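You operate a simulated robot arm through the tools that you are given. There is no shell and no other tool. Be economical: measure what you need, move in short steps, check, and stop when the job is done.

You are at the controls of a simulated two-armed robot. One attempt, no reset.

TASK
Take the lid off the blue tin on the top of the steel bench and lay it down there. Stack the M 30 box from the top of the steel bench on top of the M 20 box. Fetch the black pad from the top of the steel bench and set it on the bottom cab step. Close the yellow lid. Put the tag on the top of the steel bench away on the low table by the small wheels. Take the thinner can labelled "R 65" from the top of the steel bench and put it on the top of the control desk. Put the bolt from the top of the steel bench on the right end of the control desk. Open the right box drawer. Do these in any order. Set down upright: thinner can, bolt.

The check looks at the end state, three seconds after you hand in, the way a careful person would. Anything else that was tipped, shoved, dropped, spilled or broken makes it a failure. A push-on lid holds only when it is set on centred and level and pressed home; a screw cap is set on level and turned clockwise until tight.

THE ROBOT
Two 7-joint arms with fingered hands on one trunk, on a base that drives. Base frame: it is fixed to the floor where the robot stands at the start and does not move with it; the origin is under the middle of the robot, x ahead of it, y to its left, z up; the surface under the hand at the start is at about z = 0.86. Lengths are in m, angles in degrees, forces in N, time in s.
The left shoulder is at the start at [0.06, 0.177, 0.975], the right one opposite. Places, roughly: black pad (5x7x5 cm) [0.6, 0.8, 0.9]; blue tin [0.5, 0, 1]; bolt (5x5x9 cm) [0.9, -0.8, 0.9]; bottom cab step [-1.9, 1.6, 1.1]; box [1, 0.5, 1]; low table by the small wheels [-2.1, -14.7, 0.5]; right box drawer [-4.9, -14.7, 0.7]; right end of the control desk (25x25 cm) [-0.74, -0.82, 0.9]; tag [1, 1.25, 0.75]; thinner can [1, 1, 1]; top of the control desk (26x13 cm) [-1.42, -0.88, 0.9]; yellow lid [0.6, 1.1, 1]. Payload 4 kg a hand.
The tool frame of a hand sits at the grasp point between the pads (the TCP): z along the fingers, y along the line on which they close. The tips reach 0.037 m beyond it. Largest opening 0.124 m; the body of the gripper starts 0.043 m behind the TCP. The gripper is a hand of 3 fingers: y runs from the thumb to the fingers, the wrist lies at [-0.015, -0.108, -0.202] in the tool frame.
Orientation is that of the tool frame in the base frame, as a unit quaternion [x, y, z, w]. With the fingers straight down and the wrist toward the robot, the tool's x, y and z point along [0, 1, 0], [1, 0, 0] and [0, 0, -1] of the base frame.

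THE INTERFACE
- The arms move only by the tool apply_moves. It takes "left_steps", "right_steps" or both (then of equal length, played together; a hand with none holds still); each is a list of rows, each an object (a shift or turn left out is 0) with "translation": the shift along the tool's x, y, z in m, a list of three; "rotation": the turn, a rotation vector about the tool's x, y, z in degrees, a list of three. In form: [{"translation": [x, y, z], "rotation": [ax, ay, az]}, ...]. A call has 1 to 10 rows; each row shifts and turns the commanded pose from where the row before left it, along the tool's axes as they then stand. Rows are played at 5 a second. More than 0.05 m and 8.6 degrees between two rows, and nothing of the call is played. A pose out of reach is approached as far as the arm can. The call stops where the force on the tool passes 40 N (or 10 N more than at its start, if that is more) or the arm is blocked; 0.2 s more then pass. In this call time passes only in rows, and 0.2 s behind the last. The reply holds the time, the measured pose of the TCP, the force on the tool along the base axes, the opening and the grip force, in the units named above and with some noise, with the torque about the TCP (base axes, N m) and any sound that the robot's microphone picked up.
- Cameras (640 x 400 px; columns grow to the right, rows downward): "scene" is now at [0.03, -0.0364, 1.606]; the picture's right is [-0.52, -0.86, 0.00], its down [-0.71, 0.43, -0.55] and it looks along [0.47, -0.29, -0.83] (base axes); focal length 214 px, centre (320, 200). "left" rides on the left gripper at [-0.064, -0.076, -0.137] in its tool frame; the picture's right is [-0.84, -0.26, 0.48], its down [0.48, -0.76, 0.43] and it looks along [0.26, 0.60, 0.76] (tool axes); focal length 256 px, centre (320, 200). "right" rides on the right gripper at [0.064, -0.076, -0.137] in its tool frame; the picture's right is [-0.84, 0.26, -0.48], its down [-0.48, -0.76, 0.43] and it looks along [-0.25, 0.60, 0.76] (tool axes); focal length 256 px, centre (320, 200). There is no depth. A picture from a camera that has moved, and an enlarged one, comes with that camera's place and axes in the base frame and with its lens.
- grab_frame(camera): a new picture of that camera. It takes no simulated time.
- raise_lower(by): slides the trunk up (or, below 0, down) by that many m; the arms and the scene camera ride with it, the base frame stays. It gives what a move gives, with no picture.
- roll_base(legs): drives the robot by 1 to 6 legs, each [ahead, left, turn to the left] in m, m and degrees, along the robot's own axes; the way and the turn of a leg run together, so that a leg with both is an arc; at most 1.5 m and 180 degrees a leg. The arms and the cameras ride along, it lands a little off, and it stops where it bumps. It gives what a move gives.
- set_fingers(index, middle, thumb_bend, thumb_turn, hand): sets how far each is bent, from 0 (flat) to 1 (curled in); at 0.3 the hand is open as for a grip, at 0.7 the pads meet at the TCP. One left out holds its place. A second passes; each finger stops where it meets its share of the squeeze, and holds until it gets a number again. It is the only way to open and close the hand. It gives what a move gives, with no picture; readings hold the bend of each and the force on the fingers (four entries, about 0 where the hand has none), thumb and palm. thumb_turn goes from beside the hand (0) to across from the fingers (1), as for a grip.
- turn_head(pan, tilt): turns the head with the scene camera to pan (to the left, within 86 degrees either way) and tilt (down, from -29 to 69), counted from straight ahead of the robot. It gives what a move gives.
- close_up(camera, box): a new picture of the part [left, top, right, bottom] of that camera's present view, enlarged. It takes no simulated time.
- close_job(): hands the job in; it is judged then, once.

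Work in short steps. Places have to be worked out from the pictures, the camera data and where the tool is seen: move nearer, look again, correct. Check each grasp and each placing, and mend what went wrong. You have 196 turns and 176 pictures in all, those below and enlarged ones among them. Open the grippers and draw the arms clear of the work before you hand the job in, unless the task says otherwise; then end with one line.

The tools are called after "Call:" as name(argument=value, ...) on one line, values as JSON. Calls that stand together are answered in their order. apply_moves: Moves the arms, as the interface text tells. Its arguments: {"type":"object","properties":{"left_steps":{"type":"array"},"right_steps":{"type":"array"}},"required":[]} The other tools are called the same way: raise_lower (by) slides the trunk up or down; set_fingers (index, middle, thumb_bend, thumb_turn, hand) moves the fingers one by one; roll_base (legs) drives the base; turn_head (pan, tilt) turns the head that bears the scene camera; grab_frame (camera) takes a picture; close_up (camera, box) takes an enlarged picture of a part of a camera's view; close_job () hands the job in.

At the start:

```text
time: 0.0
left_tcp_pos: [0.5868, 0.4619, 1.1957]
left_tcp_rot: [0.707, 0.707, 0.0, 0.001]
left_contact_force: [-0.3, -0.4, -0.2]
left_torque: [-0.02, -0.03, -0.01]
left_gripper_width: 0.1237
left_gripper_force: 0.1
left_shape: jaw
left_bend: [0.3, 0.3, 0.3, 0.98]
left_finger forces: [0.1, 0.0, 0.0, 0.0, 0.0, 0.1]
right_tcp_pos: [0.5196, -0.015, 1.1612]
right_tcp_rot: [0.707, 0.707, 0.0, 0.0]
right_contact_force: [-0.4, 0.7, -0.4]
right_torque: [0.01, 0.02, -0.03]
right_gripper_width: 0.1236
right_gripper_force: 0.0
right_shape: jaw
right_bend: [0.3, 0.3, 0.3, 0.98]
right_finger forces: [0.0, 0.1, 0.0, 0.0, 0.1, 0.0]
trunk travel left (down, up): [-0.5, 0.09]
robot x, y, heading: [0.0027, -0.0019, -0.2]
head pan, tilt: [-31.1, 56.5]
```

scene: 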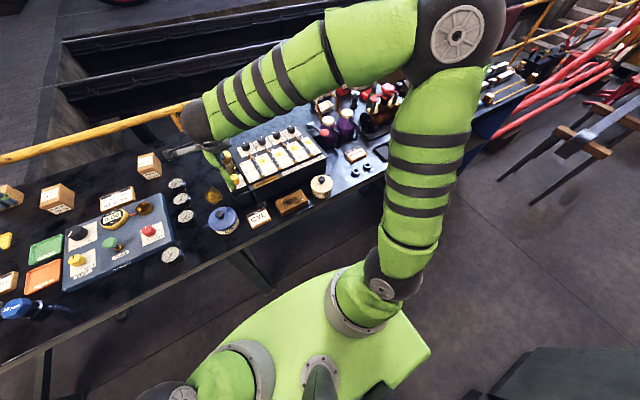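
right: 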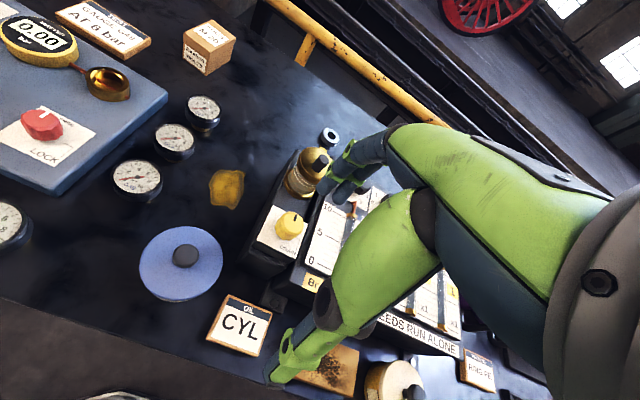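
left: 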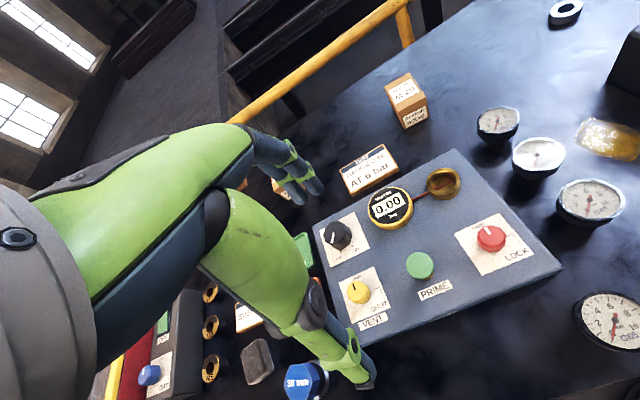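

I'll survey the bench first with the head: left, ahead and right.

Call:
turn_head(pan=50, tilt=40)

Call:
grab_frame(camera="scene")

Call:
turn_head(pan=0, tilt=40)

Call:
grab_frame(camera="scene")

Call:
turn_head(pan=-50, tilt=35)

Call:
grab_frame(camera="scene")

```text
time: 1.5
left_tcp_pos: [0.5865, 0.4626, 1.1978]
left_tcp_rot: [0.707, 0.707, 0.0, 0.0]
left_contact_force: [0.0, -0.2, -0.5]
left_torque: [-0.01, -0.01, 0.04]
left_gripper_width: 0.1233
left_gripper_force: 0.0
left_shape: jaw
left_bend: [0.3, 0.3, 0.3, 0.98]
left_finger forces: [0.0, 0.0, 0.0, 0.0, 0.1, 0.0]
right_tcp_pos: [0.5197, -0.0154, 1.1619]
right_tcp_rot: [0.707, 0.707, 0.0, 0.0]
right_contact_force: [-0.5, -0.3, 0.2]
right_torque: [-0.01, 0.02, 0.0]
right_gripper_width: 0.1235
right_gripper_force: 0.1
right_shape: jaw
right_bend: [0.3, 0.3, 0.3, 0.98]
right_finger forces: [0.1, 0.0, 0.0, 0.1, 0.0, 0.0]
trunk travel left (down, up): [-0.5, 0.09]
robot x, y, heading: [0.0002, -0.0016, -0.0]
head pan, tilt: [50.0, 40.0]
```

```text
172 pictures are left
camera scene: at [0.0244, 0.0652, 1.6285], right [0.77, -0.64, 0.0], down [-0.41, -0.49, -0.77], along [0.49, 0.59, -0.64], focal length 214 px, centre (320, 200)
```

scene: 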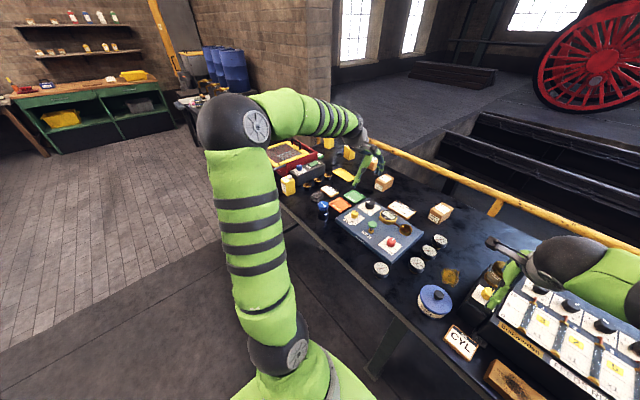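

```text
time: 2.7
left_tcp_pos: [0.5863, 0.4636, 1.1974]
left_tcp_rot: [0.707, 0.707, 0.0, -0.001]
left_contact_force: [-0.3, -0.3, 0.1]
left_torque: [-0.03, 0.0, -0.01]
left_gripper_width: 0.1235
left_gripper_force: 0.1
left_shape: jaw
left_bend: [0.3, 0.3, 0.3, 0.98]
left_finger forces: [0.0, 0.1, 0.0, 0.1, 0.0, 0.1]
right_tcp_pos: [0.5192, -0.0154, 1.1619]
right_tcp_rot: [0.707, 0.707, 0.0, 0.0]
right_contact_force: [0.1, 0.1, -0.2]
right_torque: [-0.03, -0.01, -0.04]
right_gripper_width: 0.1237
right_gripper_force: 0.1
right_shape: jaw
right_bend: [0.3, 0.3, 0.3, 0.98]
right_finger forces: [0.0, 0.0, 0.0, 0.1, 0.0, 0.0]
trunk travel left (down, up): [-0.5, 0.09]
robot x, y, heading: [-0.0005, 0.0001, -0.3]
head pan, tilt: [0.0, 40.0]
```

```text
171 pictures are left
camera scene: at [0.0547, 0.0002, 1.6285], right [0.0, -1.0, 0.0], down [-0.64, 0.0, -0.77], along [0.77, 0.0, -0.64], focal length 214 px, centre (320, 200)
```

scene: 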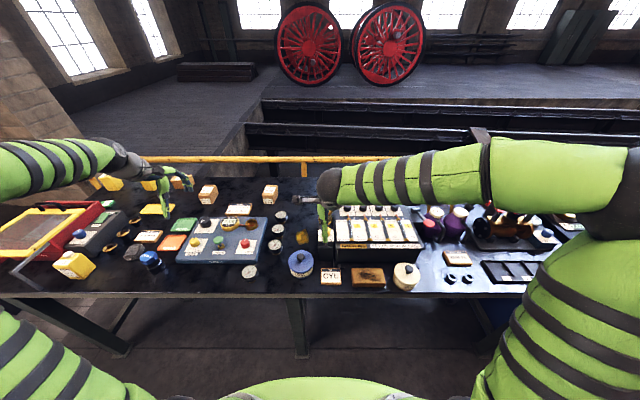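

```text
time: 3.9
left_tcp_pos: [0.5861, 0.4625, 1.1978]
left_tcp_rot: [0.707, 0.708, 0.0, 0.0]
left_contact_force: [0.1, -0.6, 0.4]
left_torque: [0.01, -0.01, -0.02]
left_gripper_width: 0.1238
left_gripper_force: 0.0
left_shape: jaw
left_bend: [0.3, 0.3, 0.3, 0.98]
left_finger forces: [0.0, 0.1, 0.0, 0.0, 0.0, 0.0]
right_tcp_pos: [0.5191, -0.0152, 1.1617]
right_tcp_rot: [0.708, 0.707, 0.0, 0.001]
right_contact_force: [-0.3, 0.1, -0.2]
right_torque: [-0.01, 0.01, -0.02]
right_gripper_width: 0.1234
right_gripper_force: 0.0
right_shape: jaw
right_bend: [0.3, 0.3, 0.3, 0.98]
right_finger forces: [0.0, 0.1, 0.0, 0.0, 0.0, 0.0]
trunk travel left (down, up): [-0.5, 0.09]
robot x, y, heading: [0.0019, -0.0007, 0.1]
head pan, tilt: [-50.0, 35.0]
```

```text
170 pictures are left
camera scene: at [0.0263, -0.0673, 1.636], right [-0.77, -0.64, 0.0], down [-0.37, 0.44, -0.82], along [0.53, -0.63, -0.57], focal length 214 px, centre (320, 200)
```

scene: 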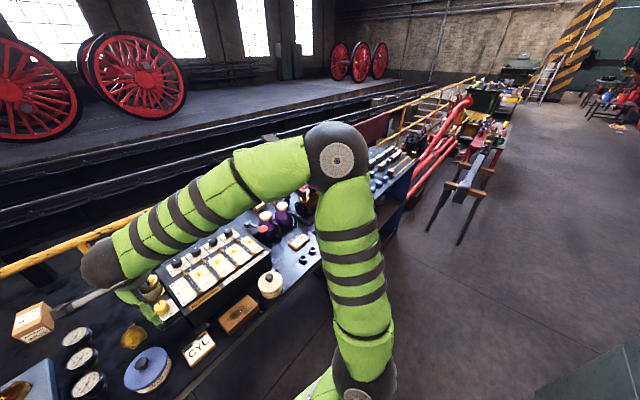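

Now close-ups of the bench for labels.

Call:
close_up(camera="left", box=[200, 100, 640, 400])

Call:
turn_head(pan=35, tilt=40)

Call:
close_up(camera="scene", box=[160, 120, 420, 290])

Call:
turn_head(pan=-86, tilt=35)

Call:
grab_frame(camera="scene")

```text
1.33 times, centred on (420, 250) of left
camera zoom: at [0.5108, 0.3996, 1.333], right [-0.26, -0.84, -0.48], down [-0.76, 0.48, -0.43], along [0.6, 0.26, -0.76], focal length 341 px, centre (187, 133)
```

zoom: 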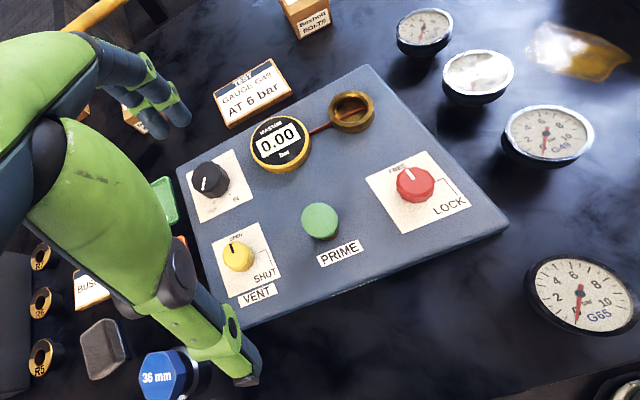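

```text
time: 5.5
left_tcp_pos: [0.5872, 0.4629, 1.1982]
left_tcp_rot: [0.707, 0.707, 0.0, 0.0]
left_contact_force: [0.2, 0.7, 0.4]
left_torque: [0.01, 0.02, -0.01]
left_gripper_width: 0.1234
left_gripper_force: 0.0
left_shape: jaw
left_bend: [0.3, 0.3, 0.3, 0.98]
left_finger forces: [0.0, 0.0, 0.1, 0.1, 0.0, 0.0]
right_tcp_pos: [0.5208, -0.015, 1.1601]
right_tcp_rot: [0.707, 0.707, 0.0, -0.001]
right_contact_force: [-0.2, -0.3, 0.8]
right_torque: [-0.02, -0.01, -0.01]
right_gripper_width: 0.1235
right_gripper_force: 0.0
right_shape: jaw
right_bend: [0.3, 0.3, 0.3, 0.98]
right_finger forces: [0.0, 0.0, 0.0, 0.0, 0.1, 0.0]
trunk travel left (down, up): [-0.5, 0.09]
robot x, y, heading: [0.0017, -0.0009, -0.0]
head pan, tilt: [35.0, 40.0]
```

```text
2.35 times, centred on (290, 205) of scene
camera zoom: at [0.0393, 0.0488, 1.6285], right [0.57, -0.82, 0.0], down [-0.53, -0.37, -0.77], along [0.63, 0.44, -0.64], focal length 505 px, centre (391, 188)
```

zoom: 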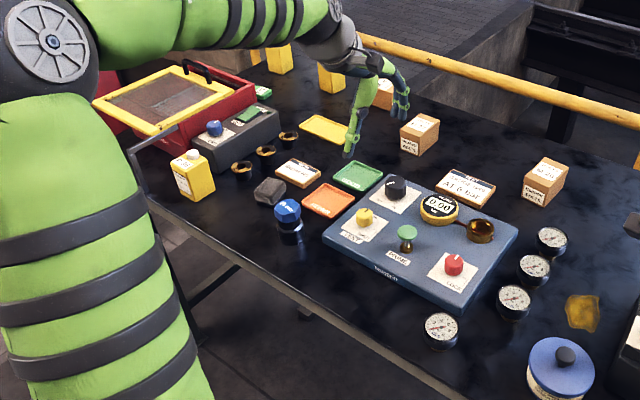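

```text
time: 7.5
left_tcp_pos: [0.5853, 0.4628, 1.1978]
left_tcp_rot: [0.707, 0.707, 0.0, -0.001]
left_contact_force: [-0.4, 0.7, -0.7]
left_torque: [0.01, 0.04, 0.02]
left_gripper_width: 0.1235
left_gripper_force: 0.1
left_shape: jaw
left_bend: [0.3, 0.3, 0.3, 0.98]
left_finger forces: [0.1, 0.0, 0.0, 0.0, 0.0, 0.1]
right_tcp_pos: [0.5205, -0.0149, 1.1606]
right_tcp_rot: [0.707, 0.707, 0.0, 0.0]
right_contact_force: [0.3, 0.3, -0.2]
right_torque: [0.0, -0.01, -0.01]
right_gripper_width: 0.1236
right_gripper_force: 0.1
right_shape: jaw
right_bend: [0.3, 0.3, 0.3, 0.98]
right_finger forces: [0.1, 0.0, 0.0, 0.0, 0.0, 0.0]
trunk travel left (down, up): [-0.5, 0.09]
robot x, y, heading: [-0.0002, -0.0033, -0.0]
head pan, tilt: [-85.9, 35.0]
```

```text
167 pictures are left
camera scene: at [-0.0241, -0.0878, 1.6361], right [-1.0, -0.07, 0.0], down [-0.04, 0.57, -0.82], along [0.06, -0.82, -0.57], focal length 214 px, centre (320, 200)
```

scene: 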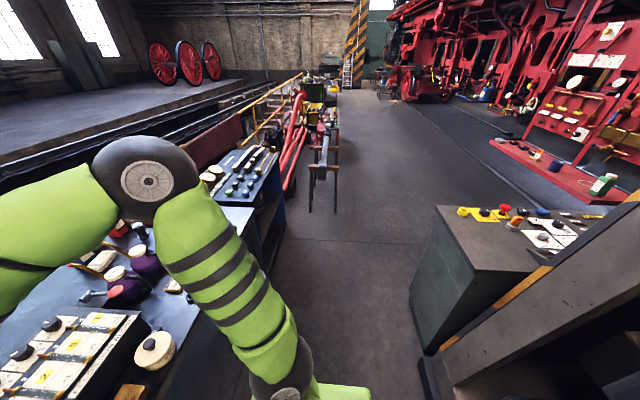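

The blue tin's knob triangulates to about (0.539, 0.076, 0.94). I move the right hand over it, staying above, and look again.

Call:
apply_moves(right_steps=[{"translation": [0.045, 0.01, 0]}, {"translation": [0.045, 0.01, 0]}, {"translation": [0, 0, 0.04]}, {"translation": [0, 0, 0.04]}])

Call:
grab_frame(camera="right")

Call:
turn_head(pan=0, tilt=50)

Call:
close_up(camera="scene", box=[200, 120, 440, 280])

```text
time: 8.5
left_tcp_pos: [0.5868, 0.464, 1.1971]
left_tcp_rot: [0.707, 0.707, 0.0, 0.0]
left_contact_force: [0.1, -0.7, 0.8]
left_torque: [-0.01, 0.01, 0.01]
left_gripper_width: 0.1236
left_gripper_force: 0.0
left_shape: jaw
left_bend: [0.3, 0.3, 0.3, 0.98]
left_finger forces: [0.0, 0.0, 0.0, 0.0, 0.0, 0.0]
right_tcp_pos: [0.5421, 0.0755, 1.0819]
right_tcp_rot: [0.707, 0.707, 0.0, 0.0]
right_contact_force: [0.0, -0.2, 0.8]
right_torque: [0.01, 0.01, 0.0]
right_gripper_width: 0.1236
right_gripper_force: 0.1
right_shape: jaw
right_bend: [0.3, 0.3, 0.3, 0.98]
right_finger forces: [0.1, 0.0, 0.1, 0.0, 0.0, 0.0]
trunk travel left (down, up): [-0.5, 0.09]
robot x, y, heading: [0.0009, 0.0044, -0.2]
head pan, tilt: [-85.9, 35.0]
```

```text
166 pictures are left
camera right: at [0.4648, 0.1369, 1.2186], right [0.26, -0.84, 0.48], down [-0.76, -0.48, -0.43], along [0.6, -0.26, -0.76], focal length 256 px, centre (320, 200)
```

right: 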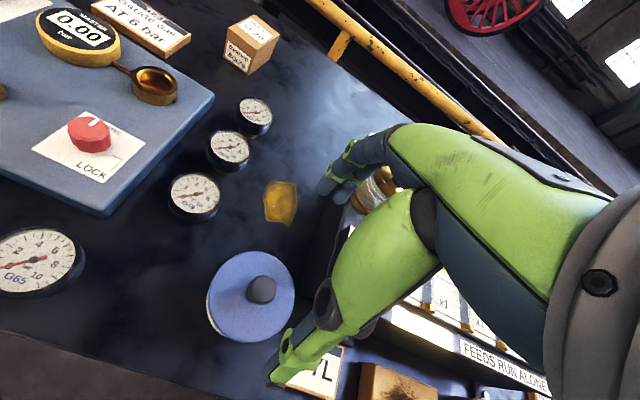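

```text
time: 10.1
left_tcp_pos: [0.5864, 0.4622, 1.1975]
left_tcp_rot: [0.708, 0.706, 0.001, 0.0]
left_contact_force: [-0.1, -0.3, -0.6]
left_torque: [-0.01, -0.01, 0.01]
left_gripper_width: 0.1236
left_gripper_force: 0.0
left_shape: jaw
left_bend: [0.3, 0.3, 0.3, 0.98]
left_finger forces: [0.0, 0.0, 0.1, 0.1, 0.0, 0.0]
right_tcp_pos: [0.5426, 0.0738, 1.0829]
right_tcp_rot: [0.707, 0.707, -0.001, 0.0]
right_contact_force: [0.0, 0.1, 0.1]
right_torque: [-0.02, -0.02, -0.01]
right_gripper_width: 0.1234
right_gripper_force: 0.2
right_shape: jaw
right_bend: [0.3, 0.3, 0.3, 0.98]
right_finger forces: [0.0, 0.0, 0.0, 0.0, 0.0, 0.0]
trunk travel left (down, up): [-0.5, 0.09]
robot x, y, heading: [-0.0045, -0.002, -0.0]
head pan, tilt: [0.0, 50.0]
```

```text
2.50 times, centred on (320, 200) of scene
camera zoom: at [0.0467, 0.0001, 1.6143], right [0.0, -1.0, 0.0], down [-0.77, 0.0, -0.64], along [0.64, 0.0, -0.77], focal length 536 px, centre (320, 200)
```

zoom: 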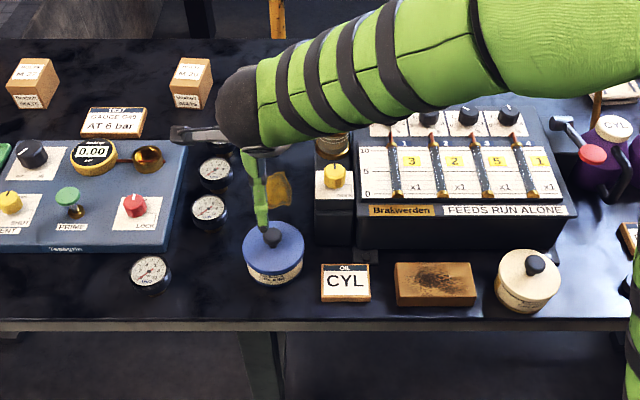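

Knob now reads about (0.543, 0.072, 0.93), nearly under the hand. I part-close the fingers and descend to 0.99 to check.

Call:
set_fingers(hand="right", index=0.45, middle=0.45, thumb_bend=0.45)

Call:
apply_moves(right_steps=[{"translation": [0, 0, 0.045]}, {"translation": [0, 0, 0.045]}])

Call:
grab_frame(camera="right")

Call:
close_up(camera="scene", box=[260, 170, 360, 250])

```text
time: 11.1
left_tcp_pos: [0.5853, 0.4618, 1.1988]
left_tcp_rot: [0.707, 0.707, 0.0, 0.0]
left_contact_force: [-0.4, 0.0, -0.1]
left_torque: [0.02, 0.0, 0.03]
left_gripper_width: 0.1235
left_gripper_force: 0.1
left_shape: jaw
left_bend: [0.3, 0.3, 0.3, 0.98]
left_finger forces: [0.0, 0.0, 0.1, 0.1, 0.0, 0.1]
right_tcp_pos: [0.5419, 0.0739, 1.0813]
right_tcp_rot: [0.708, 0.707, 0.0, 0.0]
right_contact_force: [-0.3, 0.7, 0.1]
right_torque: [-0.01, 0.01, 0.01]
right_gripper_width: 0.0783
right_gripper_force: 0.1
right_shape: fingers
right_bend: [0.45, 0.45, 0.45, 0.98]
right_finger forces: [0.0, 0.1, 0.0, 0.0, 0.1, 0.0]
trunk travel left (down, up): [-0.5, 0.09]
robot x, y, heading: [0.0046, -0.0034, 0.1]
head pan, tilt: [0.0, 50.0]
```

```text
time: 11.7
left_tcp_pos: [0.5869, 0.463, 1.1978]
left_tcp_rot: [0.707, 0.707, 0.0, 0.0]
left_contact_force: [1.0, 0.2, -0.2]
left_torque: [0.03, -0.06, 0.03]
left_gripper_width: 0.1233
left_gripper_force: 0.0
left_shape: jaw
left_bend: [0.3, 0.3, 0.3, 0.98]
left_finger forces: [0.0, 0.0, 0.0, 0.0, 0.0, 0.1]
right_tcp_pos: [0.5404, 0.0744, 0.9921]
right_tcp_rot: [0.707, 0.707, 0.0, 0.0]
right_contact_force: [0.0, -0.3, 0.4]
right_torque: [-0.01, 0.03, 0.01]
right_gripper_width: 0.078
right_gripper_force: 0.1
right_shape: fingers
right_bend: [0.45, 0.45, 0.45, 0.98]
right_finger forces: [0.0, 0.0, 0.0, 0.0, 0.0, 0.0]
trunk travel left (down, up): [-0.5, 0.09]
robot x, y, heading: [0.0043, 0.0003, -0.1]
head pan, tilt: [0.0, 50.0]
```

```text
164 pictures are left
camera right: at [0.4632, 0.1368, 1.1277], right [0.26, -0.84, 0.48], down [-0.76, -0.48, -0.44], along [0.6, -0.25, -0.76], focal length 256 px, centre (320, 200)
```

right: 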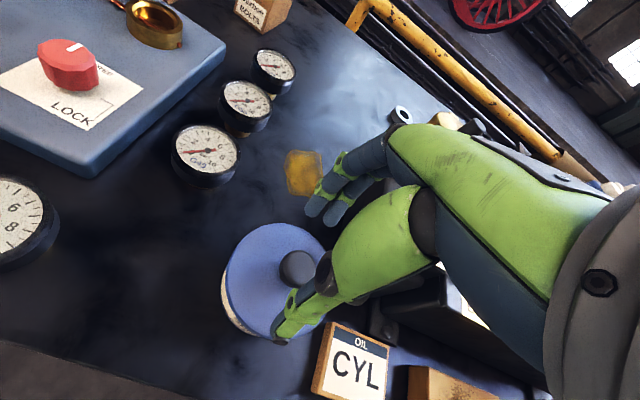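

```text
5.00 times, centred on (310, 210) of scene
camera zoom: at [0.0471, 0.0004, 1.6144], right [0.0, -1.0, 0.0], down [-0.77, 0.0, -0.64], along [0.64, 0.0, -0.77], focal length 1072 px, centre (370, 150)
```

zoom: 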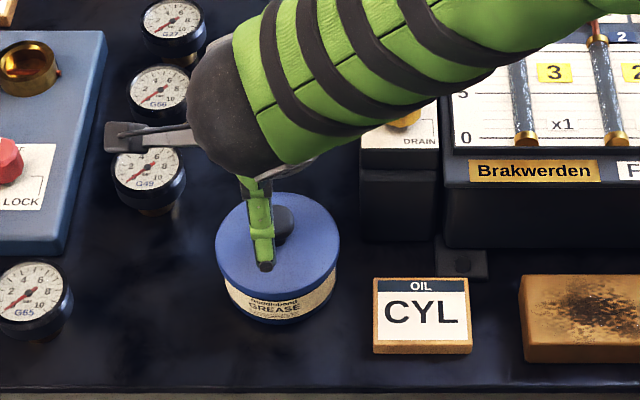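

Thumb is slightly left of the knob; I shift 5 mm right, lower 27 mm and look before closing.

Call:
apply_moves(right_steps=[{"translation": [-0.005, 0.002, 0.012]}, {"translation": [0, 0, 0.015]}])

Call:
close_up(camera="right", box=[180, 160, 440, 360])

```text
time: 12.3
left_tcp_pos: [0.5873, 0.4625, 1.1976]
left_tcp_rot: [0.707, 0.707, 0.0, 0.0]
left_contact_force: [-0.6, -0.9, -0.4]
left_torque: [-0.01, 0.0, 0.0]
left_gripper_width: 0.1235
left_gripper_force: 0.1
left_shape: jaw
left_bend: [0.3, 0.3, 0.3, 0.98]
left_finger forces: [0.1, 0.0, 0.0, 0.1, 0.0, 0.0]
right_tcp_pos: [0.5419, 0.0685, 0.9635]
right_tcp_rot: [0.707, 0.708, 0.0, 0.0]
right_contact_force: [0.3, -0.3, 0.2]
right_torque: [0.0, 0.01, 0.0]
right_gripper_width: 0.0779
right_gripper_force: 0.1
right_shape: fingers
right_bend: [0.45, 0.45, 0.45, 0.98]
right_finger forces: [0.1, 0.0, 0.1, 0.0, 0.0, 0.0]
trunk travel left (down, up): [-0.5, 0.09]
robot x, y, heading: [-0.0, 0.0006, 0.1]
head pan, tilt: [0.0, 50.0]
```

```text
2.00 times, centred on (310, 260) of right
camera zoom: at [0.4658, 0.1318, 1.1007], right [0.26, -0.84, 0.48], down [-0.76, -0.48, -0.43], along [0.6, -0.26, -0.76], focal length 512 px, centre (340, 80)
```

zoom: 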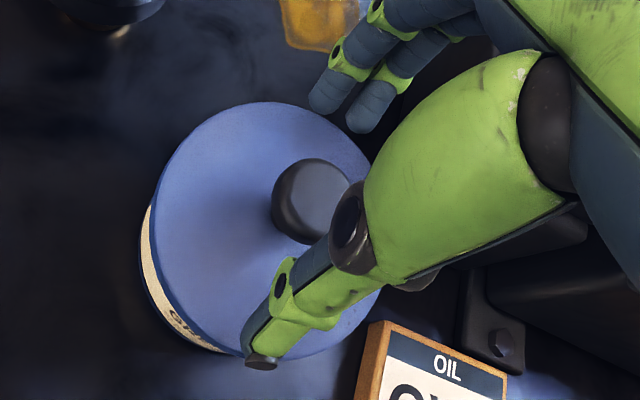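

The knob lies between thumb and fingers. I lower 5 mm and close.

Call:
apply_moves(right_steps=[{"translation": [0, 0, 0.005]}])

Call:
set_fingers(hand="right", index=0.72, middle=0.72, thumb_bend=0.72)

Call:
close_up(camera="right", box=[180, 160, 440, 360])

```text
time: 12.7
left_tcp_pos: [0.5866, 0.4625, 1.1976]
left_tcp_rot: [0.707, 0.707, 0.0, 0.0]
left_contact_force: [-0.4, -0.6, 0.1]
left_torque: [0.01, 0.01, -0.02]
left_gripper_width: 0.1235
left_gripper_force: 0.0
left_shape: jaw
left_bend: [0.3, 0.3, 0.3, 0.98]
left_finger forces: [0.0, 0.0, 0.0, 0.1, 0.1, 0.0]
right_tcp_pos: [0.5441, 0.0688, 0.9589]
right_tcp_rot: [0.707, 0.707, 0.001, 0.0]
right_contact_force: [0.1, -0.2, -0.8]
right_torque: [-0.06, -0.01, -0.02]
right_gripper_width: 0.0781
right_gripper_force: 0.0
right_shape: fingers
right_bend: [0.45, 0.45, 0.45, 0.98]
right_finger forces: [0.0, 0.1, 0.0, 0.0, 0.0, 0.0]
trunk travel left (down, up): [-0.5, 0.09]
robot x, y, heading: [0.0005, 0.004, -0.1]
head pan, tilt: [0.0, 50.0]
```

```text
time: 13.7
left_tcp_pos: [0.5842, 0.4626, 1.1996]
left_tcp_rot: [0.707, 0.707, 0.0, 0.0]
left_contact_force: [0.6, 0.0, 0.6]
left_torque: [-0.02, 0.02, 0.0]
left_gripper_width: 0.1236
left_gripper_force: 0.1
left_shape: jaw
left_bend: [0.3, 0.3, 0.3, 0.98]
left_finger forces: [0.1, 0.0, 0.0, 0.1, 0.0, 0.0]
right_tcp_pos: [0.5399, 0.0699, 0.9593]
right_tcp_rot: [0.707, 0.707, 0.002, -0.001]
right_contact_force: [-10.5, -2.8, 24.4]
right_torque: [-0.06, -0.2, 0.01]
right_gripper_width: 0.0263
right_gripper_force: 30.8
right_shape: fingers
right_bend: [0.65, 0.49, 0.61, 0.97]
right_finger forces: [9.9, 12.8, 0.1, 0.0, 38.9, 0.0]
trunk travel left (down, up): [-0.5, 0.09]
robot x, y, heading: [-0.002, 0.0017, 0.1]
head pan, tilt: [0.0, 50.0]
```

```text
2.00 times, centred on (310, 260) of right
camera zoom: at [0.4637, 0.1319, 1.0973], right [0.26, -0.84, 0.48], down [-0.76, -0.48, -0.44], along [0.6, -0.25, -0.76], focal length 512 px, centre (340, 80)
```

zoom: 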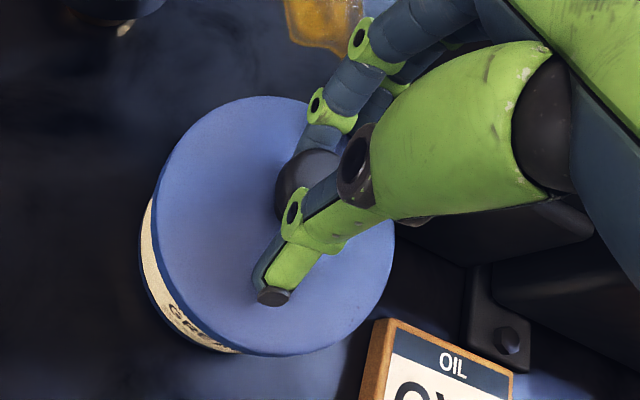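

The knob is gripped at ~31 N (26 mm wide). I pull straight up.

Call:
apply_moves(right_steps=[{"translation": [0, 0, -0.01]}, {"translation": [0, 0, -0.015]}, {"translation": [0, 0, -0.03]}])

Call:
grab_frame(camera="right")

Call:
close_up(camera="scene", box=[220, 150, 380, 260])

```text
time: 14.5
left_tcp_pos: [0.585, 0.4619, 1.1994]
left_tcp_rot: [0.707, 0.707, 0.0, 0.0]
left_contact_force: [-0.4, -0.8, 0.4]
left_torque: [-0.03, -0.01, 0.01]
left_gripper_width: 0.1236
left_gripper_force: 0.1
left_shape: jaw
left_bend: [0.3, 0.3, 0.3, 0.98]
left_finger forces: [0.1, 0.0, 0.0, 0.1, 0.0, 0.1]
right_tcp_pos: [0.542, 0.0695, 1.013]
right_tcp_rot: [0.707, 0.707, 0.0, 0.0]
right_contact_force: [0.5, -0.1, -0.3]
right_torque: [0.0, 0.0, -0.02]
right_gripper_width: 0.0258
right_gripper_force: 26.4
right_shape: fingers
right_bend: [0.64, 0.49, 0.62, 0.97]
right_finger forces: [12.4, 13.5, 0.0, 0.0, 27.0, 0.0]
trunk travel left (down, up): [-0.5, 0.09]
robot x, y, heading: [-0.0018, 0.0019, 0.0]
head pan, tilt: [0.0, 50.0]
heard: snap
```

```text
160 pictures are left
camera right: at [0.465, 0.1323, 1.1502], right [0.26, -0.84, 0.48], down [-0.76, -0.48, -0.43], along [0.6, -0.25, -0.76], focal length 256 px, centre (320, 200)
```

right: 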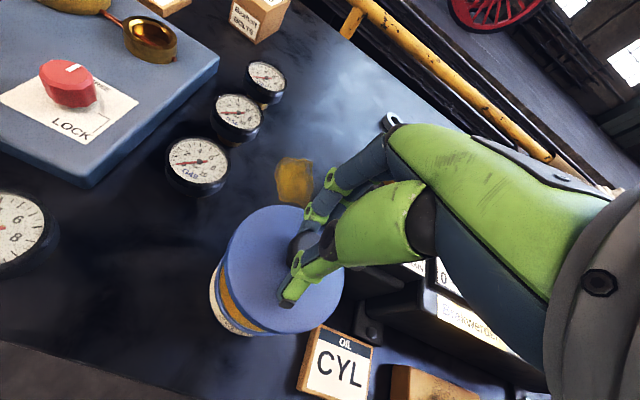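

```text
3.64 times, centred on (300, 205) of scene
camera zoom: at [0.0462, -0.0001, 1.6143], right [0.0, -1.0, 0.0], down [-0.77, 0.0, -0.64], along [0.64, 0.0, -0.77], focal length 780 px, centre (393, 182)
```

zoom: 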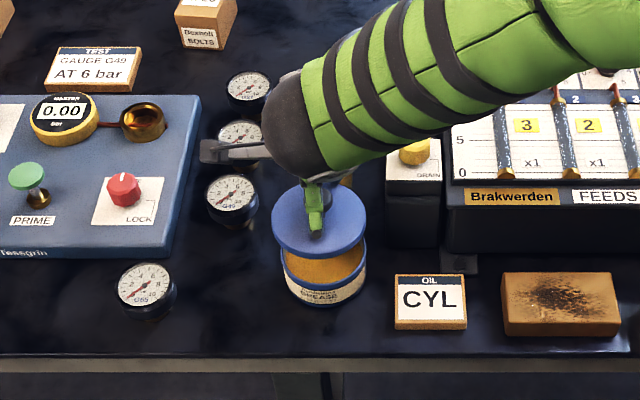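

Lid came off with a snap. I carry it to the free patch between tin and gauge G65, about (0.487, 0.170), and lower to just above the bench.

Call:
apply_moves(right_steps=[{"translation": [0, 0, -0.01]}, {"translation": [0.035, -0.018, 0]}, {"translation": [0.035, -0.018, 0]}, {"translation": [0.031, -0.019, 0]}, {"translation": [0, 0, 0.04]}, {"translation": [0, 0, 0.03]}])

Call:
grab_frame(camera="right")

Call:
close_up(camera="scene", box=[220, 150, 380, 260])

```text
time: 15.9
left_tcp_pos: [0.5867, 0.4629, 1.1983]
left_tcp_rot: [0.707, 0.707, 0.0, 0.0]
left_contact_force: [-0.3, 0.9, 0.0]
left_torque: [0.0, -0.01, -0.01]
left_gripper_width: 0.1236
left_gripper_force: 0.0
left_shape: jaw
left_bend: [0.3, 0.3, 0.3, 0.98]
left_finger forces: [0.0, 0.0, 0.0, 0.0, 0.0, 0.0]
right_tcp_pos: [0.4861, 0.1725, 0.9565]
right_tcp_rot: [0.708, 0.707, 0.0, -0.001]
right_contact_force: [0.7, -0.7, -0.7]
right_torque: [-0.02, 0.01, -0.01]
right_gripper_width: 0.024
right_gripper_force: 15.3
right_shape: fingers
right_bend: [0.61, 0.58, 0.65, 0.98]
right_finger forces: [15.2, 0.0, 0.0, 0.0, 16.2, 0.1]
trunk travel left (down, up): [-0.5, 0.09]
robot x, y, heading: [0.0, 0.0049, -0.3]
head pan, tilt: [0.0, 50.0]
```

```text
158 pictures are left
camera right: at [0.4095, 0.2353, 1.0923], right [0.26, -0.84, 0.48], down [-0.76, -0.48, -0.44], along [0.6, -0.25, -0.76], focal length 256 px, centre (320, 200)
```

right: 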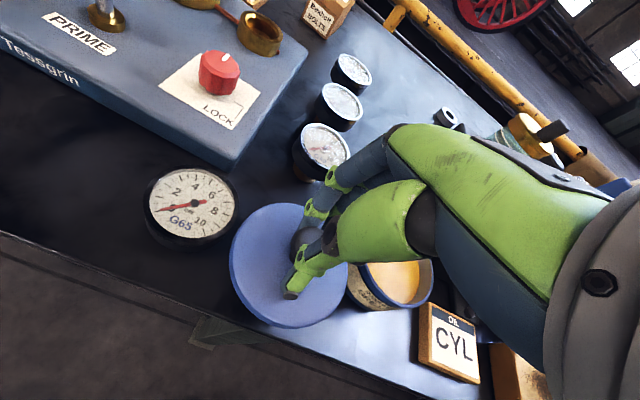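

```text
3.64 times, centred on (300, 205) of scene
camera zoom: at [0.0467, 0.0005, 1.6144], right [0.0, -1.0, 0.0], down [-0.77, 0.0, -0.64], along [0.64, 0.0, -0.77], focal length 780 px, centre (393, 182)
```

zoom: 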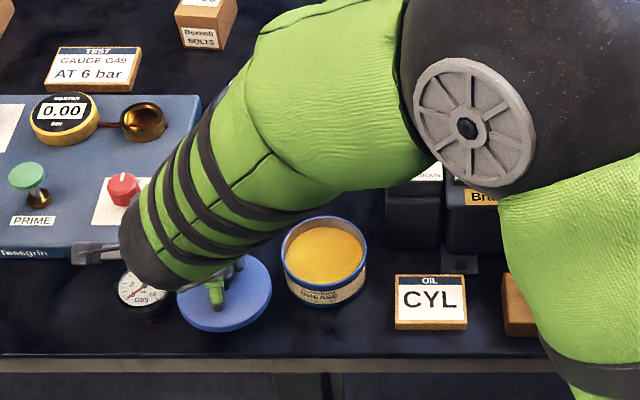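

Lid sits around x 0.478; I nudge 8 mm inward and lower in small steps until it touches.

Call:
apply_moves(right_steps=[{"translation": [0, 0.008, 0.01]}, {"translation": [0, 0, 0.01]}, {"translation": [0, 0, 0.01]}, {"translation": [0, 0, 0.006]}])

Call:
close_up(camera="right", box=[160, 140, 480, 340])

Call:
close_up(camera="scene", box=[220, 150, 380, 260])

```text
time: 16.9
left_tcp_pos: [0.5859, 0.4636, 1.1981]
left_tcp_rot: [0.707, 0.708, 0.0, -0.001]
left_contact_force: [-0.2, 0.2, 0.0]
left_torque: [0.01, 0.03, -0.02]
left_gripper_width: 0.1236
left_gripper_force: 0.0
left_shape: jaw
left_bend: [0.3, 0.3, 0.3, 0.98]
left_finger forces: [0.0, 0.0, 0.1, 0.0, 0.1, 0.2]
right_tcp_pos: [0.4947, 0.1705, 0.9187]
right_tcp_rot: [0.707, 0.708, 0.0, 0.0]
right_contact_force: [0.3, 0.0, -1.3]
right_torque: [0.0, -0.01, 0.01]
right_gripper_width: 0.0242
right_gripper_force: 16.0
right_shape: fingers
right_bend: [0.61, 0.58, 0.65, 0.98]
right_finger forces: [15.1, 0.0, 0.0, 0.1, 16.1, 0.0]
trunk travel left (down, up): [-0.5, 0.09]
robot x, y, heading: [0.0005, 0.004, 0.1]
head pan, tilt: [0.0, 50.0]
```

```text
2.00 times, centred on (320, 240) of right
camera zoom: at [0.418, 0.234, 1.0554], right [0.26, -0.84, 0.48], down [-0.76, -0.48, -0.43], along [0.6, -0.26, -0.76], focal length 512 px, centre (320, 120)
```

zoom: 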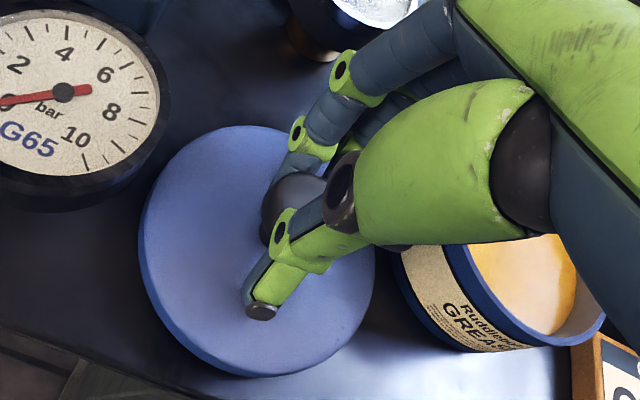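

```text
3.64 times, centred on (300, 205) of scene
camera zoom: at [0.0467, 0.0003, 1.6143], right [0.0, -1.0, 0.0], down [-0.77, 0.0, -0.64], along [0.64, 0.0, -0.77], focal length 780 px, centre (393, 182)
```

zoom: 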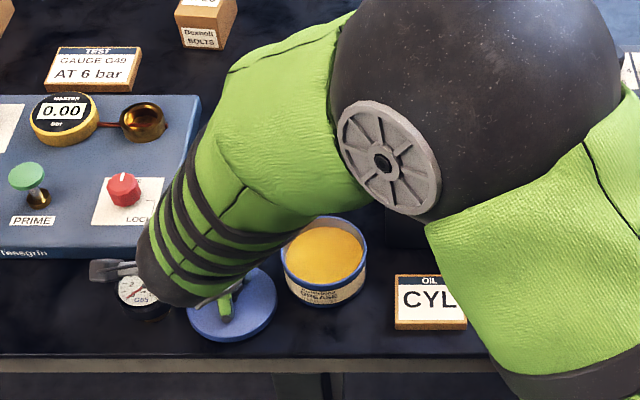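

Almost down. Lower in 4 mm steps to contact.

Call:
apply_moves(right_steps=[{"translation": [0, 0, 0.004]}, {"translation": [0, 0, 0.004]}, {"translation": [0, 0, 0.003]}])

```text
time: 17.7
left_tcp_pos: [0.584, 0.4623, 1.2003]
left_tcp_rot: [0.707, 0.707, 0.0, 0.001]
left_contact_force: [0.3, -0.5, -0.6]
left_torque: [0.01, 0.03, 0.01]
left_gripper_width: 0.1236
left_gripper_force: 0.0
left_shape: jaw
left_bend: [0.3, 0.3, 0.3, 0.98]
left_finger forces: [0.0, 0.0, 0.0, 0.0, 0.0, 0.0]
right_tcp_pos: [0.4945, 0.1714, 0.9115]
right_tcp_rot: [0.707, 0.707, 0.004, 0.0]
right_contact_force: [-4.1, -1.9, 32.2]
right_torque: [0.16, -0.04, 0.0]
right_gripper_width: 0.0229
right_gripper_force: 24.3
right_shape: fingers
right_bend: [0.62, 0.57, 0.65, 0.98]
right_finger forces: [10.3, 3.7, 0.1, 0.0, 34.8, 0.1]
trunk travel left (down, up): [-0.5, 0.09]
robot x, y, heading: [0.0021, -0.0002, 0.1]
head pan, tilt: [0.0, 50.0]
```

Contact (32 N). I back off 3 mm and open the fingers partly, then rise.

Call:
apply_moves(right_steps=[{"translation": [0, 0, -0.003]}])

Call:
set_fingers(hand="right", index=0.45, middle=0.45, thumb_bend=0.48)

Call:
apply_moves(right_steps=[{"translation": [0, 0, -0.03]}, {"translation": [0, 0, -0.05]}, {"translation": [0, 0, -0.05]}])

Call:
grab_frame(camera="right")

```text
time: 18.1
left_tcp_pos: [0.5846, 0.4618, 1.1988]
left_tcp_rot: [0.707, 0.707, 0.001, 0.001]
left_contact_force: [1.0, -1.0, -0.2]
left_torque: [0.0, -0.01, 0.0]
left_gripper_width: 0.1236
left_gripper_force: 0.0
left_shape: jaw
left_bend: [0.3, 0.3, 0.3, 0.98]
left_finger forces: [0.1, 0.0, 0.0, 0.0, 0.0, 0.1]
right_tcp_pos: [0.4943, 0.1718, 0.9112]
right_tcp_rot: [0.707, 0.707, 0.003, 0.0]
right_contact_force: [1.1, 2.6, 28.7]
right_torque: [0.16, -0.21, 0.08]
right_gripper_width: 0.0223
right_gripper_force: 24.3
right_shape: fingers
right_bend: [0.61, 0.57, 0.65, 0.98]
right_finger forces: [13.3, 4.9, 0.0, 0.0, 29.9, 0.0]
trunk travel left (down, up): [-0.5, 0.09]
robot x, y, heading: [-0.0021, 0.002, 0.2]
head pan, tilt: [0.0, 50.0]
```

```text
time: 19.1
left_tcp_pos: [0.5849, 0.4623, 1.1979]
left_tcp_rot: [0.707, 0.708, 0.0, 0.0]
left_contact_force: [0.4, 0.6, 0.4]
left_torque: [0.04, 0.0, -0.02]
left_gripper_width: 0.1237
left_gripper_force: 0.0
left_shape: jaw
left_bend: [0.3, 0.3, 0.3, 0.98]
left_finger forces: [0.1, 0.0, 0.0, 0.0, 0.0, 0.1]
right_tcp_pos: [0.4961, 0.1706, 0.9129]
right_tcp_rot: [0.708, 0.707, 0.002, 0.0]
right_contact_force: [14.9, 1.2, 35.5]
right_torque: [0.18, 0.26, -0.25]
right_gripper_width: 0.0576
right_gripper_force: 18.1
right_shape: fingers
right_bend: [0.45, 0.45, 0.52, 0.97]
right_finger forces: [1.2, 2.4, 0.0, 0.1, 32.6, 0.0]
trunk travel left (down, up): [-0.5, 0.09]
robot x, y, heading: [0.0012, 0.0001, 0.2]
head pan, tilt: [0.0, 50.0]
```

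```text
time: 19.9
left_tcp_pos: [0.5872, 0.4626, 1.1976]
left_tcp_rot: [0.707, 0.707, 0.0, 0.0]
left_contact_force: [-0.3, 0.2, 0.1]
left_torque: [0.0, -0.01, -0.01]
left_gripper_width: 0.1238
left_gripper_force: 0.0
left_shape: jaw
left_bend: [0.3, 0.3, 0.3, 0.98]
left_finger forces: [0.0, 0.0, 0.0, 0.1, 0.0, 0.1]
right_tcp_pos: [0.4932, 0.17, 1.0381]
right_tcp_rot: [0.707, 0.708, 0.0, 0.0]
right_contact_force: [0.5, -0.3, -0.4]
right_torque: [0.0, 0.01, -0.01]
right_gripper_width: 0.0729
right_gripper_force: 0.1
right_shape: fingers
right_bend: [0.45, 0.45, 0.48, 0.98]
right_finger forces: [0.0, 0.0, 0.0, 0.2, 0.1, 0.0]
trunk travel left (down, up): [-0.5, 0.09]
robot x, y, heading: [0.0017, 0.0034, 0.2]
head pan, tilt: [0.0, 50.0]
```

```text
154 pictures are left
camera right: at [0.4159, 0.2329, 1.175], right [0.26, -0.84, 0.48], down [-0.76, -0.48, -0.43], along [0.6, -0.26, -0.76], focal length 256 px, centre (320, 200)
```

right: 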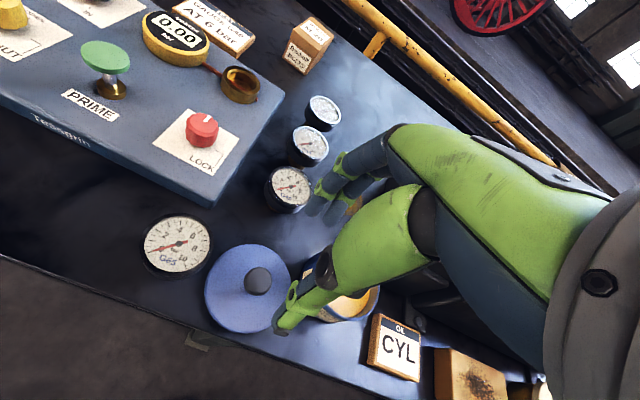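

The lid lies flat on the bench beside the open tin. Now I raise the right hand out of the way and read the box labels at the back.

Call:
apply_moves(right_steps=[{"translation": [-0.03, 0, -0.05]}, {"translation": [-0.05, 0, -0.05]}, {"translation": [-0.05, 0, 0]}])

Call:
turn_head(pan=30, tilt=35)

Call:
close_up(camera="scene", box=[240, 140, 400, 240])

Call:
close_up(camera="scene", box=[360, 140, 480, 215])

```text
refused: row 1 steps farther than a row can; nothing moved
```

```text
time: 20.9
left_tcp_pos: [0.5871, 0.4631, 1.1975]
left_tcp_rot: [0.707, 0.707, 0.001, 0.0]
left_contact_force: [0.0, -0.2, 0.5]
left_torque: [0.0, -0.05, 0.03]
left_gripper_width: 0.1236
left_gripper_force: 0.0
left_shape: jaw
left_bend: [0.3, 0.3, 0.3, 0.98]
left_finger forces: [0.0, 0.1, 0.0, 0.0, 0.1, 0.1]
right_tcp_pos: [0.4931, 0.1706, 1.0375]
right_tcp_rot: [0.706, 0.708, -0.001, 0.0]
right_contact_force: [0.5, 0.0, 0.4]
right_torque: [0.0, 0.02, -0.02]
right_gripper_width: 0.0731
right_gripper_force: 0.0
right_shape: fingers
right_bend: [0.45, 0.45, 0.48, 0.98]
right_finger forces: [0.0, 0.0, 0.1, 0.0, 0.1, 0.0]
trunk travel left (down, up): [-0.5, 0.09]
robot x, y, heading: [-0.0013, 0.001, 0.0]
head pan, tilt: [30.0, 35.0]
```

```text
4.00 times, centred on (320, 190) of scene
camera zoom: at [0.046, 0.0441, 1.636], right [0.5, -0.87, 0.0], down [-0.5, -0.29, -0.82], along [0.71, 0.41, -0.57], focal length 858 px, centre (320, 240)
```

zoom: 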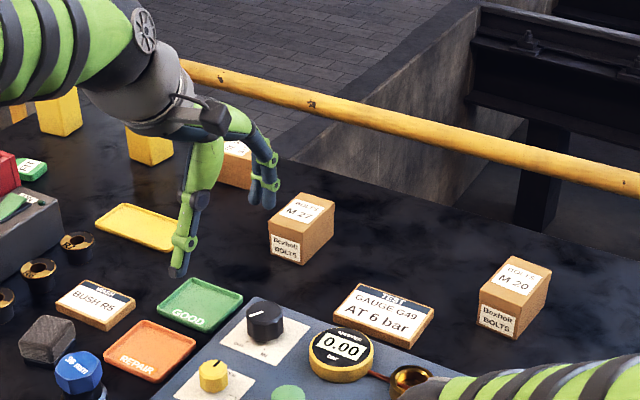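

```text
5.33 times, centred on (420, 178) of scene
camera zoom: at [0.046, 0.0441, 1.636], right [0.5, -0.87, 0.0], down [-0.5, -0.29, -0.82], along [0.71, 0.41, -0.57], focal length 1144 px, centre (-213, 320)
```

zoom: 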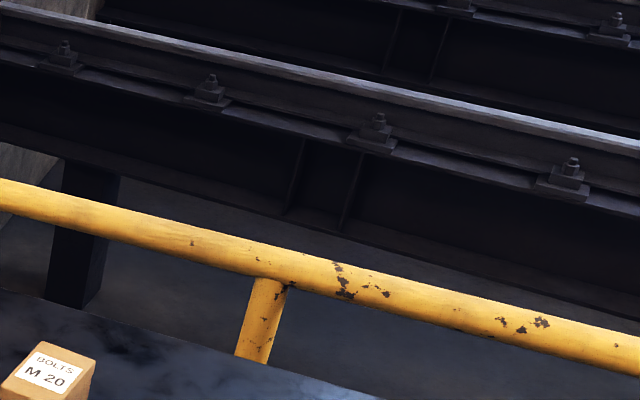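

Raise the right hand in smaller rows, move the left hand up, and re-zoom on the labels.

Call:
apply_moves(right_steps=[{"translation": [-0.02, 0, -0.04]}, {"translation": [-0.03, 0, -0.035]}, {"translation": [-0.04, 0, -0.02]}, {"translation": [-0.04, 0, -0.02]}], left_steps=[{"translation": [0, -0.04, -0.01]}, {"translation": [0, -0.04, 0]}, {"translation": [0, -0.04, 0]}, {"translation": [0, -0.02, 0]}])

Call:
close_up(camera="scene", box=[250, 140, 330, 190])

Call:
close_up(camera="left", box=[160, 0, 640, 300])

```text
time: 21.9
left_tcp_pos: [0.4468, 0.4609, 1.2073]
left_tcp_rot: [0.707, 0.707, 0.0, 0.0]
left_contact_force: [-0.7, 0.5, -0.3]
left_torque: [0.01, 0.01, 0.03]
left_gripper_width: 0.1236
left_gripper_force: 0.1
left_shape: jaw
left_bend: [0.3, 0.3, 0.3, 0.98]
left_finger forces: [0.0, 0.0, 0.1, 0.1, 0.0, 0.1]
right_tcp_pos: [0.4929, 0.0387, 1.1543]
right_tcp_rot: [0.707, 0.707, 0.0, 0.0]
right_contact_force: [0.5, 0.0, -0.8]
right_torque: [0.01, 0.02, 0.01]
right_gripper_width: 0.073
right_gripper_force: 0.1
right_shape: fingers
right_bend: [0.45, 0.45, 0.48, 0.98]
right_finger forces: [0.0, 0.1, 0.1, 0.1, 0.0, 0.0]
trunk travel left (down, up): [-0.5, 0.09]
robot x, y, heading: [0.0028, 0.0019, 0.2]
head pan, tilt: [30.0, 35.0]
```

```text
8.00 times, centred on (290, 165) of scene
camera zoom: at [0.0455, 0.043, 1.6361], right [0.5, -0.87, 0.0], down [-0.5, -0.29, -0.82], along [0.71, 0.41, -0.57], focal length 1716 px, centre (560, 480)
```

zoom: 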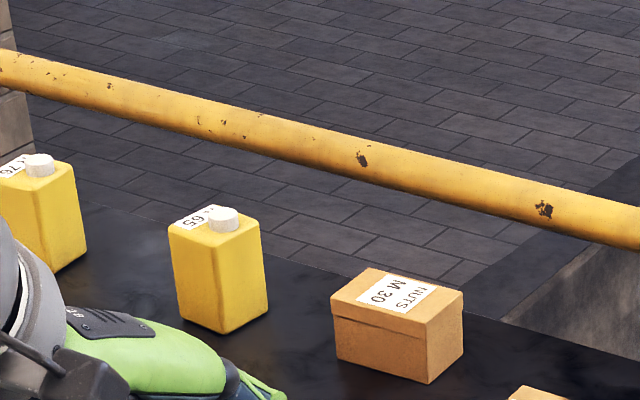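

```text
1.33 times, centred on (400, 150) of left
camera zoom: at [0.3703, 0.3979, 1.3427], right [-0.26, -0.84, -0.48], down [-0.76, 0.48, -0.43], along [0.6, 0.26, -0.76], focal length 341 px, centre (213, 267)
```

zoom: 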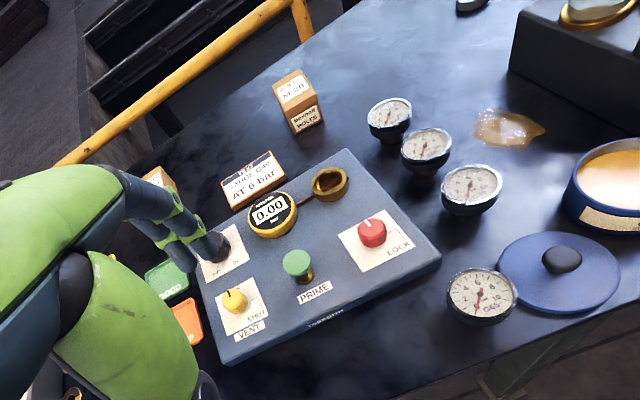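

Found: M 30 (NUTS) box near (1.09, 0.80) and the R 65 can near (1.07, 0.98). I drive left and a bit ahead so the left hand reaches them.

Call:
roll_base(legs=[[0, 0.5, 0], [0.15, 0, 0]])

Call:
turn_head(pan=25, tilt=45)

Call:
grab_frame(camera="scene")

Call:
grab_frame(camera="left")

```text
time: 25.8
left_tcp_pos: [0.6026, 0.9601, 1.2082]
left_tcp_rot: [0.708, 0.706, -0.001, 0.0]
left_contact_force: [0.0, -0.1, 0.1]
left_torque: [0.0, -0.01, -0.03]
left_gripper_width: 0.1236
left_gripper_force: 0.0
left_shape: jaw
left_bend: [0.3, 0.3, 0.3, 0.98]
left_finger forces: [0.0, 0.0, 0.0, 0.0, 0.0, 0.0]
right_tcp_pos: [0.6492, 0.538, 1.1543]
right_tcp_rot: [0.708, 0.706, 0.0, 0.0]
right_contact_force: [0.5, 0.0, -0.5]
right_torque: [-0.01, -0.01, 0.02]
right_gripper_width: 0.0732
right_gripper_force: 0.1
right_shape: fingers
right_bend: [0.45, 0.45, 0.48, 0.98]
right_finger forces: [0.0, 0.1, 0.1, 0.1, 0.0, 0.0]
trunk travel left (down, up): [-0.5, 0.09]
robot x, y, heading: [0.1559, 0.4999, -0.2]
head pan, tilt: [30.0, 35.0]
```

```text
time: 26.5
left_tcp_pos: [0.6012, 0.9603, 1.2071]
left_tcp_rot: [0.708, 0.706, 0.0, 0.0]
left_contact_force: [0.3, -0.8, 0.3]
left_torque: [0.01, 0.01, -0.02]
left_gripper_width: 0.1236
left_gripper_force: 0.1
left_shape: jaw
left_bend: [0.3, 0.3, 0.3, 0.98]
left_finger forces: [0.0, 0.0, 0.0, 0.0, 0.1, 0.1]
right_tcp_pos: [0.6467, 0.5377, 1.1543]
right_tcp_rot: [0.708, 0.706, 0.0, 0.0]
right_contact_force: [0.0, -0.3, 0.0]
right_torque: [-0.01, -0.02, -0.02]
right_gripper_width: 0.073
right_gripper_force: 0.1
right_shape: fingers
right_bend: [0.45, 0.45, 0.48, 0.98]
right_finger forces: [0.0, 0.0, 0.0, 0.0, 0.0, 0.0]
trunk travel left (down, up): [-0.5, 0.09]
robot x, y, heading: [0.1584, 0.4989, -0.1]
head pan, tilt: [25.0, 45.0]
```

```text
149 pictures are left
camera scene: at [0.1966, 0.5331, 1.6213], right [0.42, -0.91, 0.0], down [-0.64, -0.3, -0.71], along [0.64, 0.3, -0.71], focal length 214 px, centre (320, 200)
```

scene: 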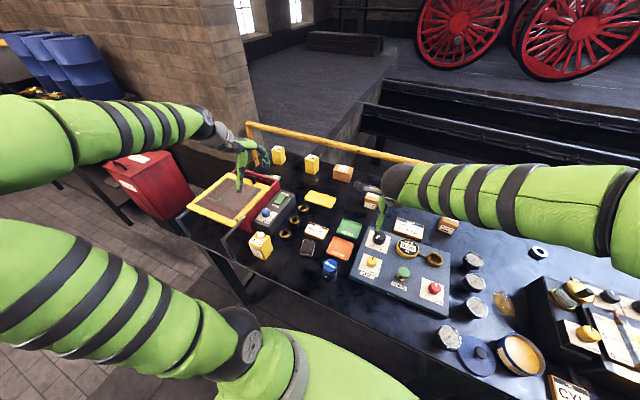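

```text
148 pictures are left
camera left: at [0.5248, 0.8969, 1.3422], right [-0.26, -0.84, -0.48], down [-0.76, 0.48, -0.43], along [0.6, 0.25, -0.76], focal length 256 px, centre (320, 200)
```

left: 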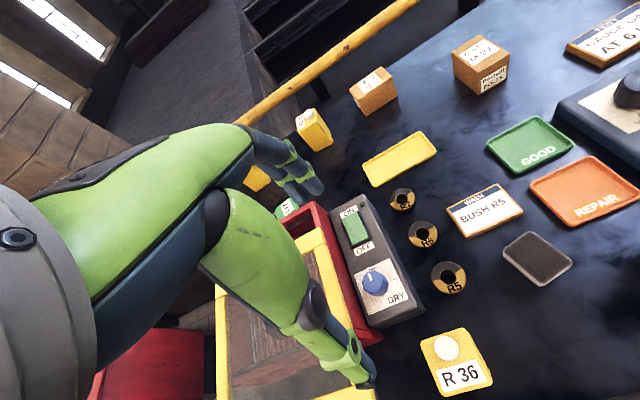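

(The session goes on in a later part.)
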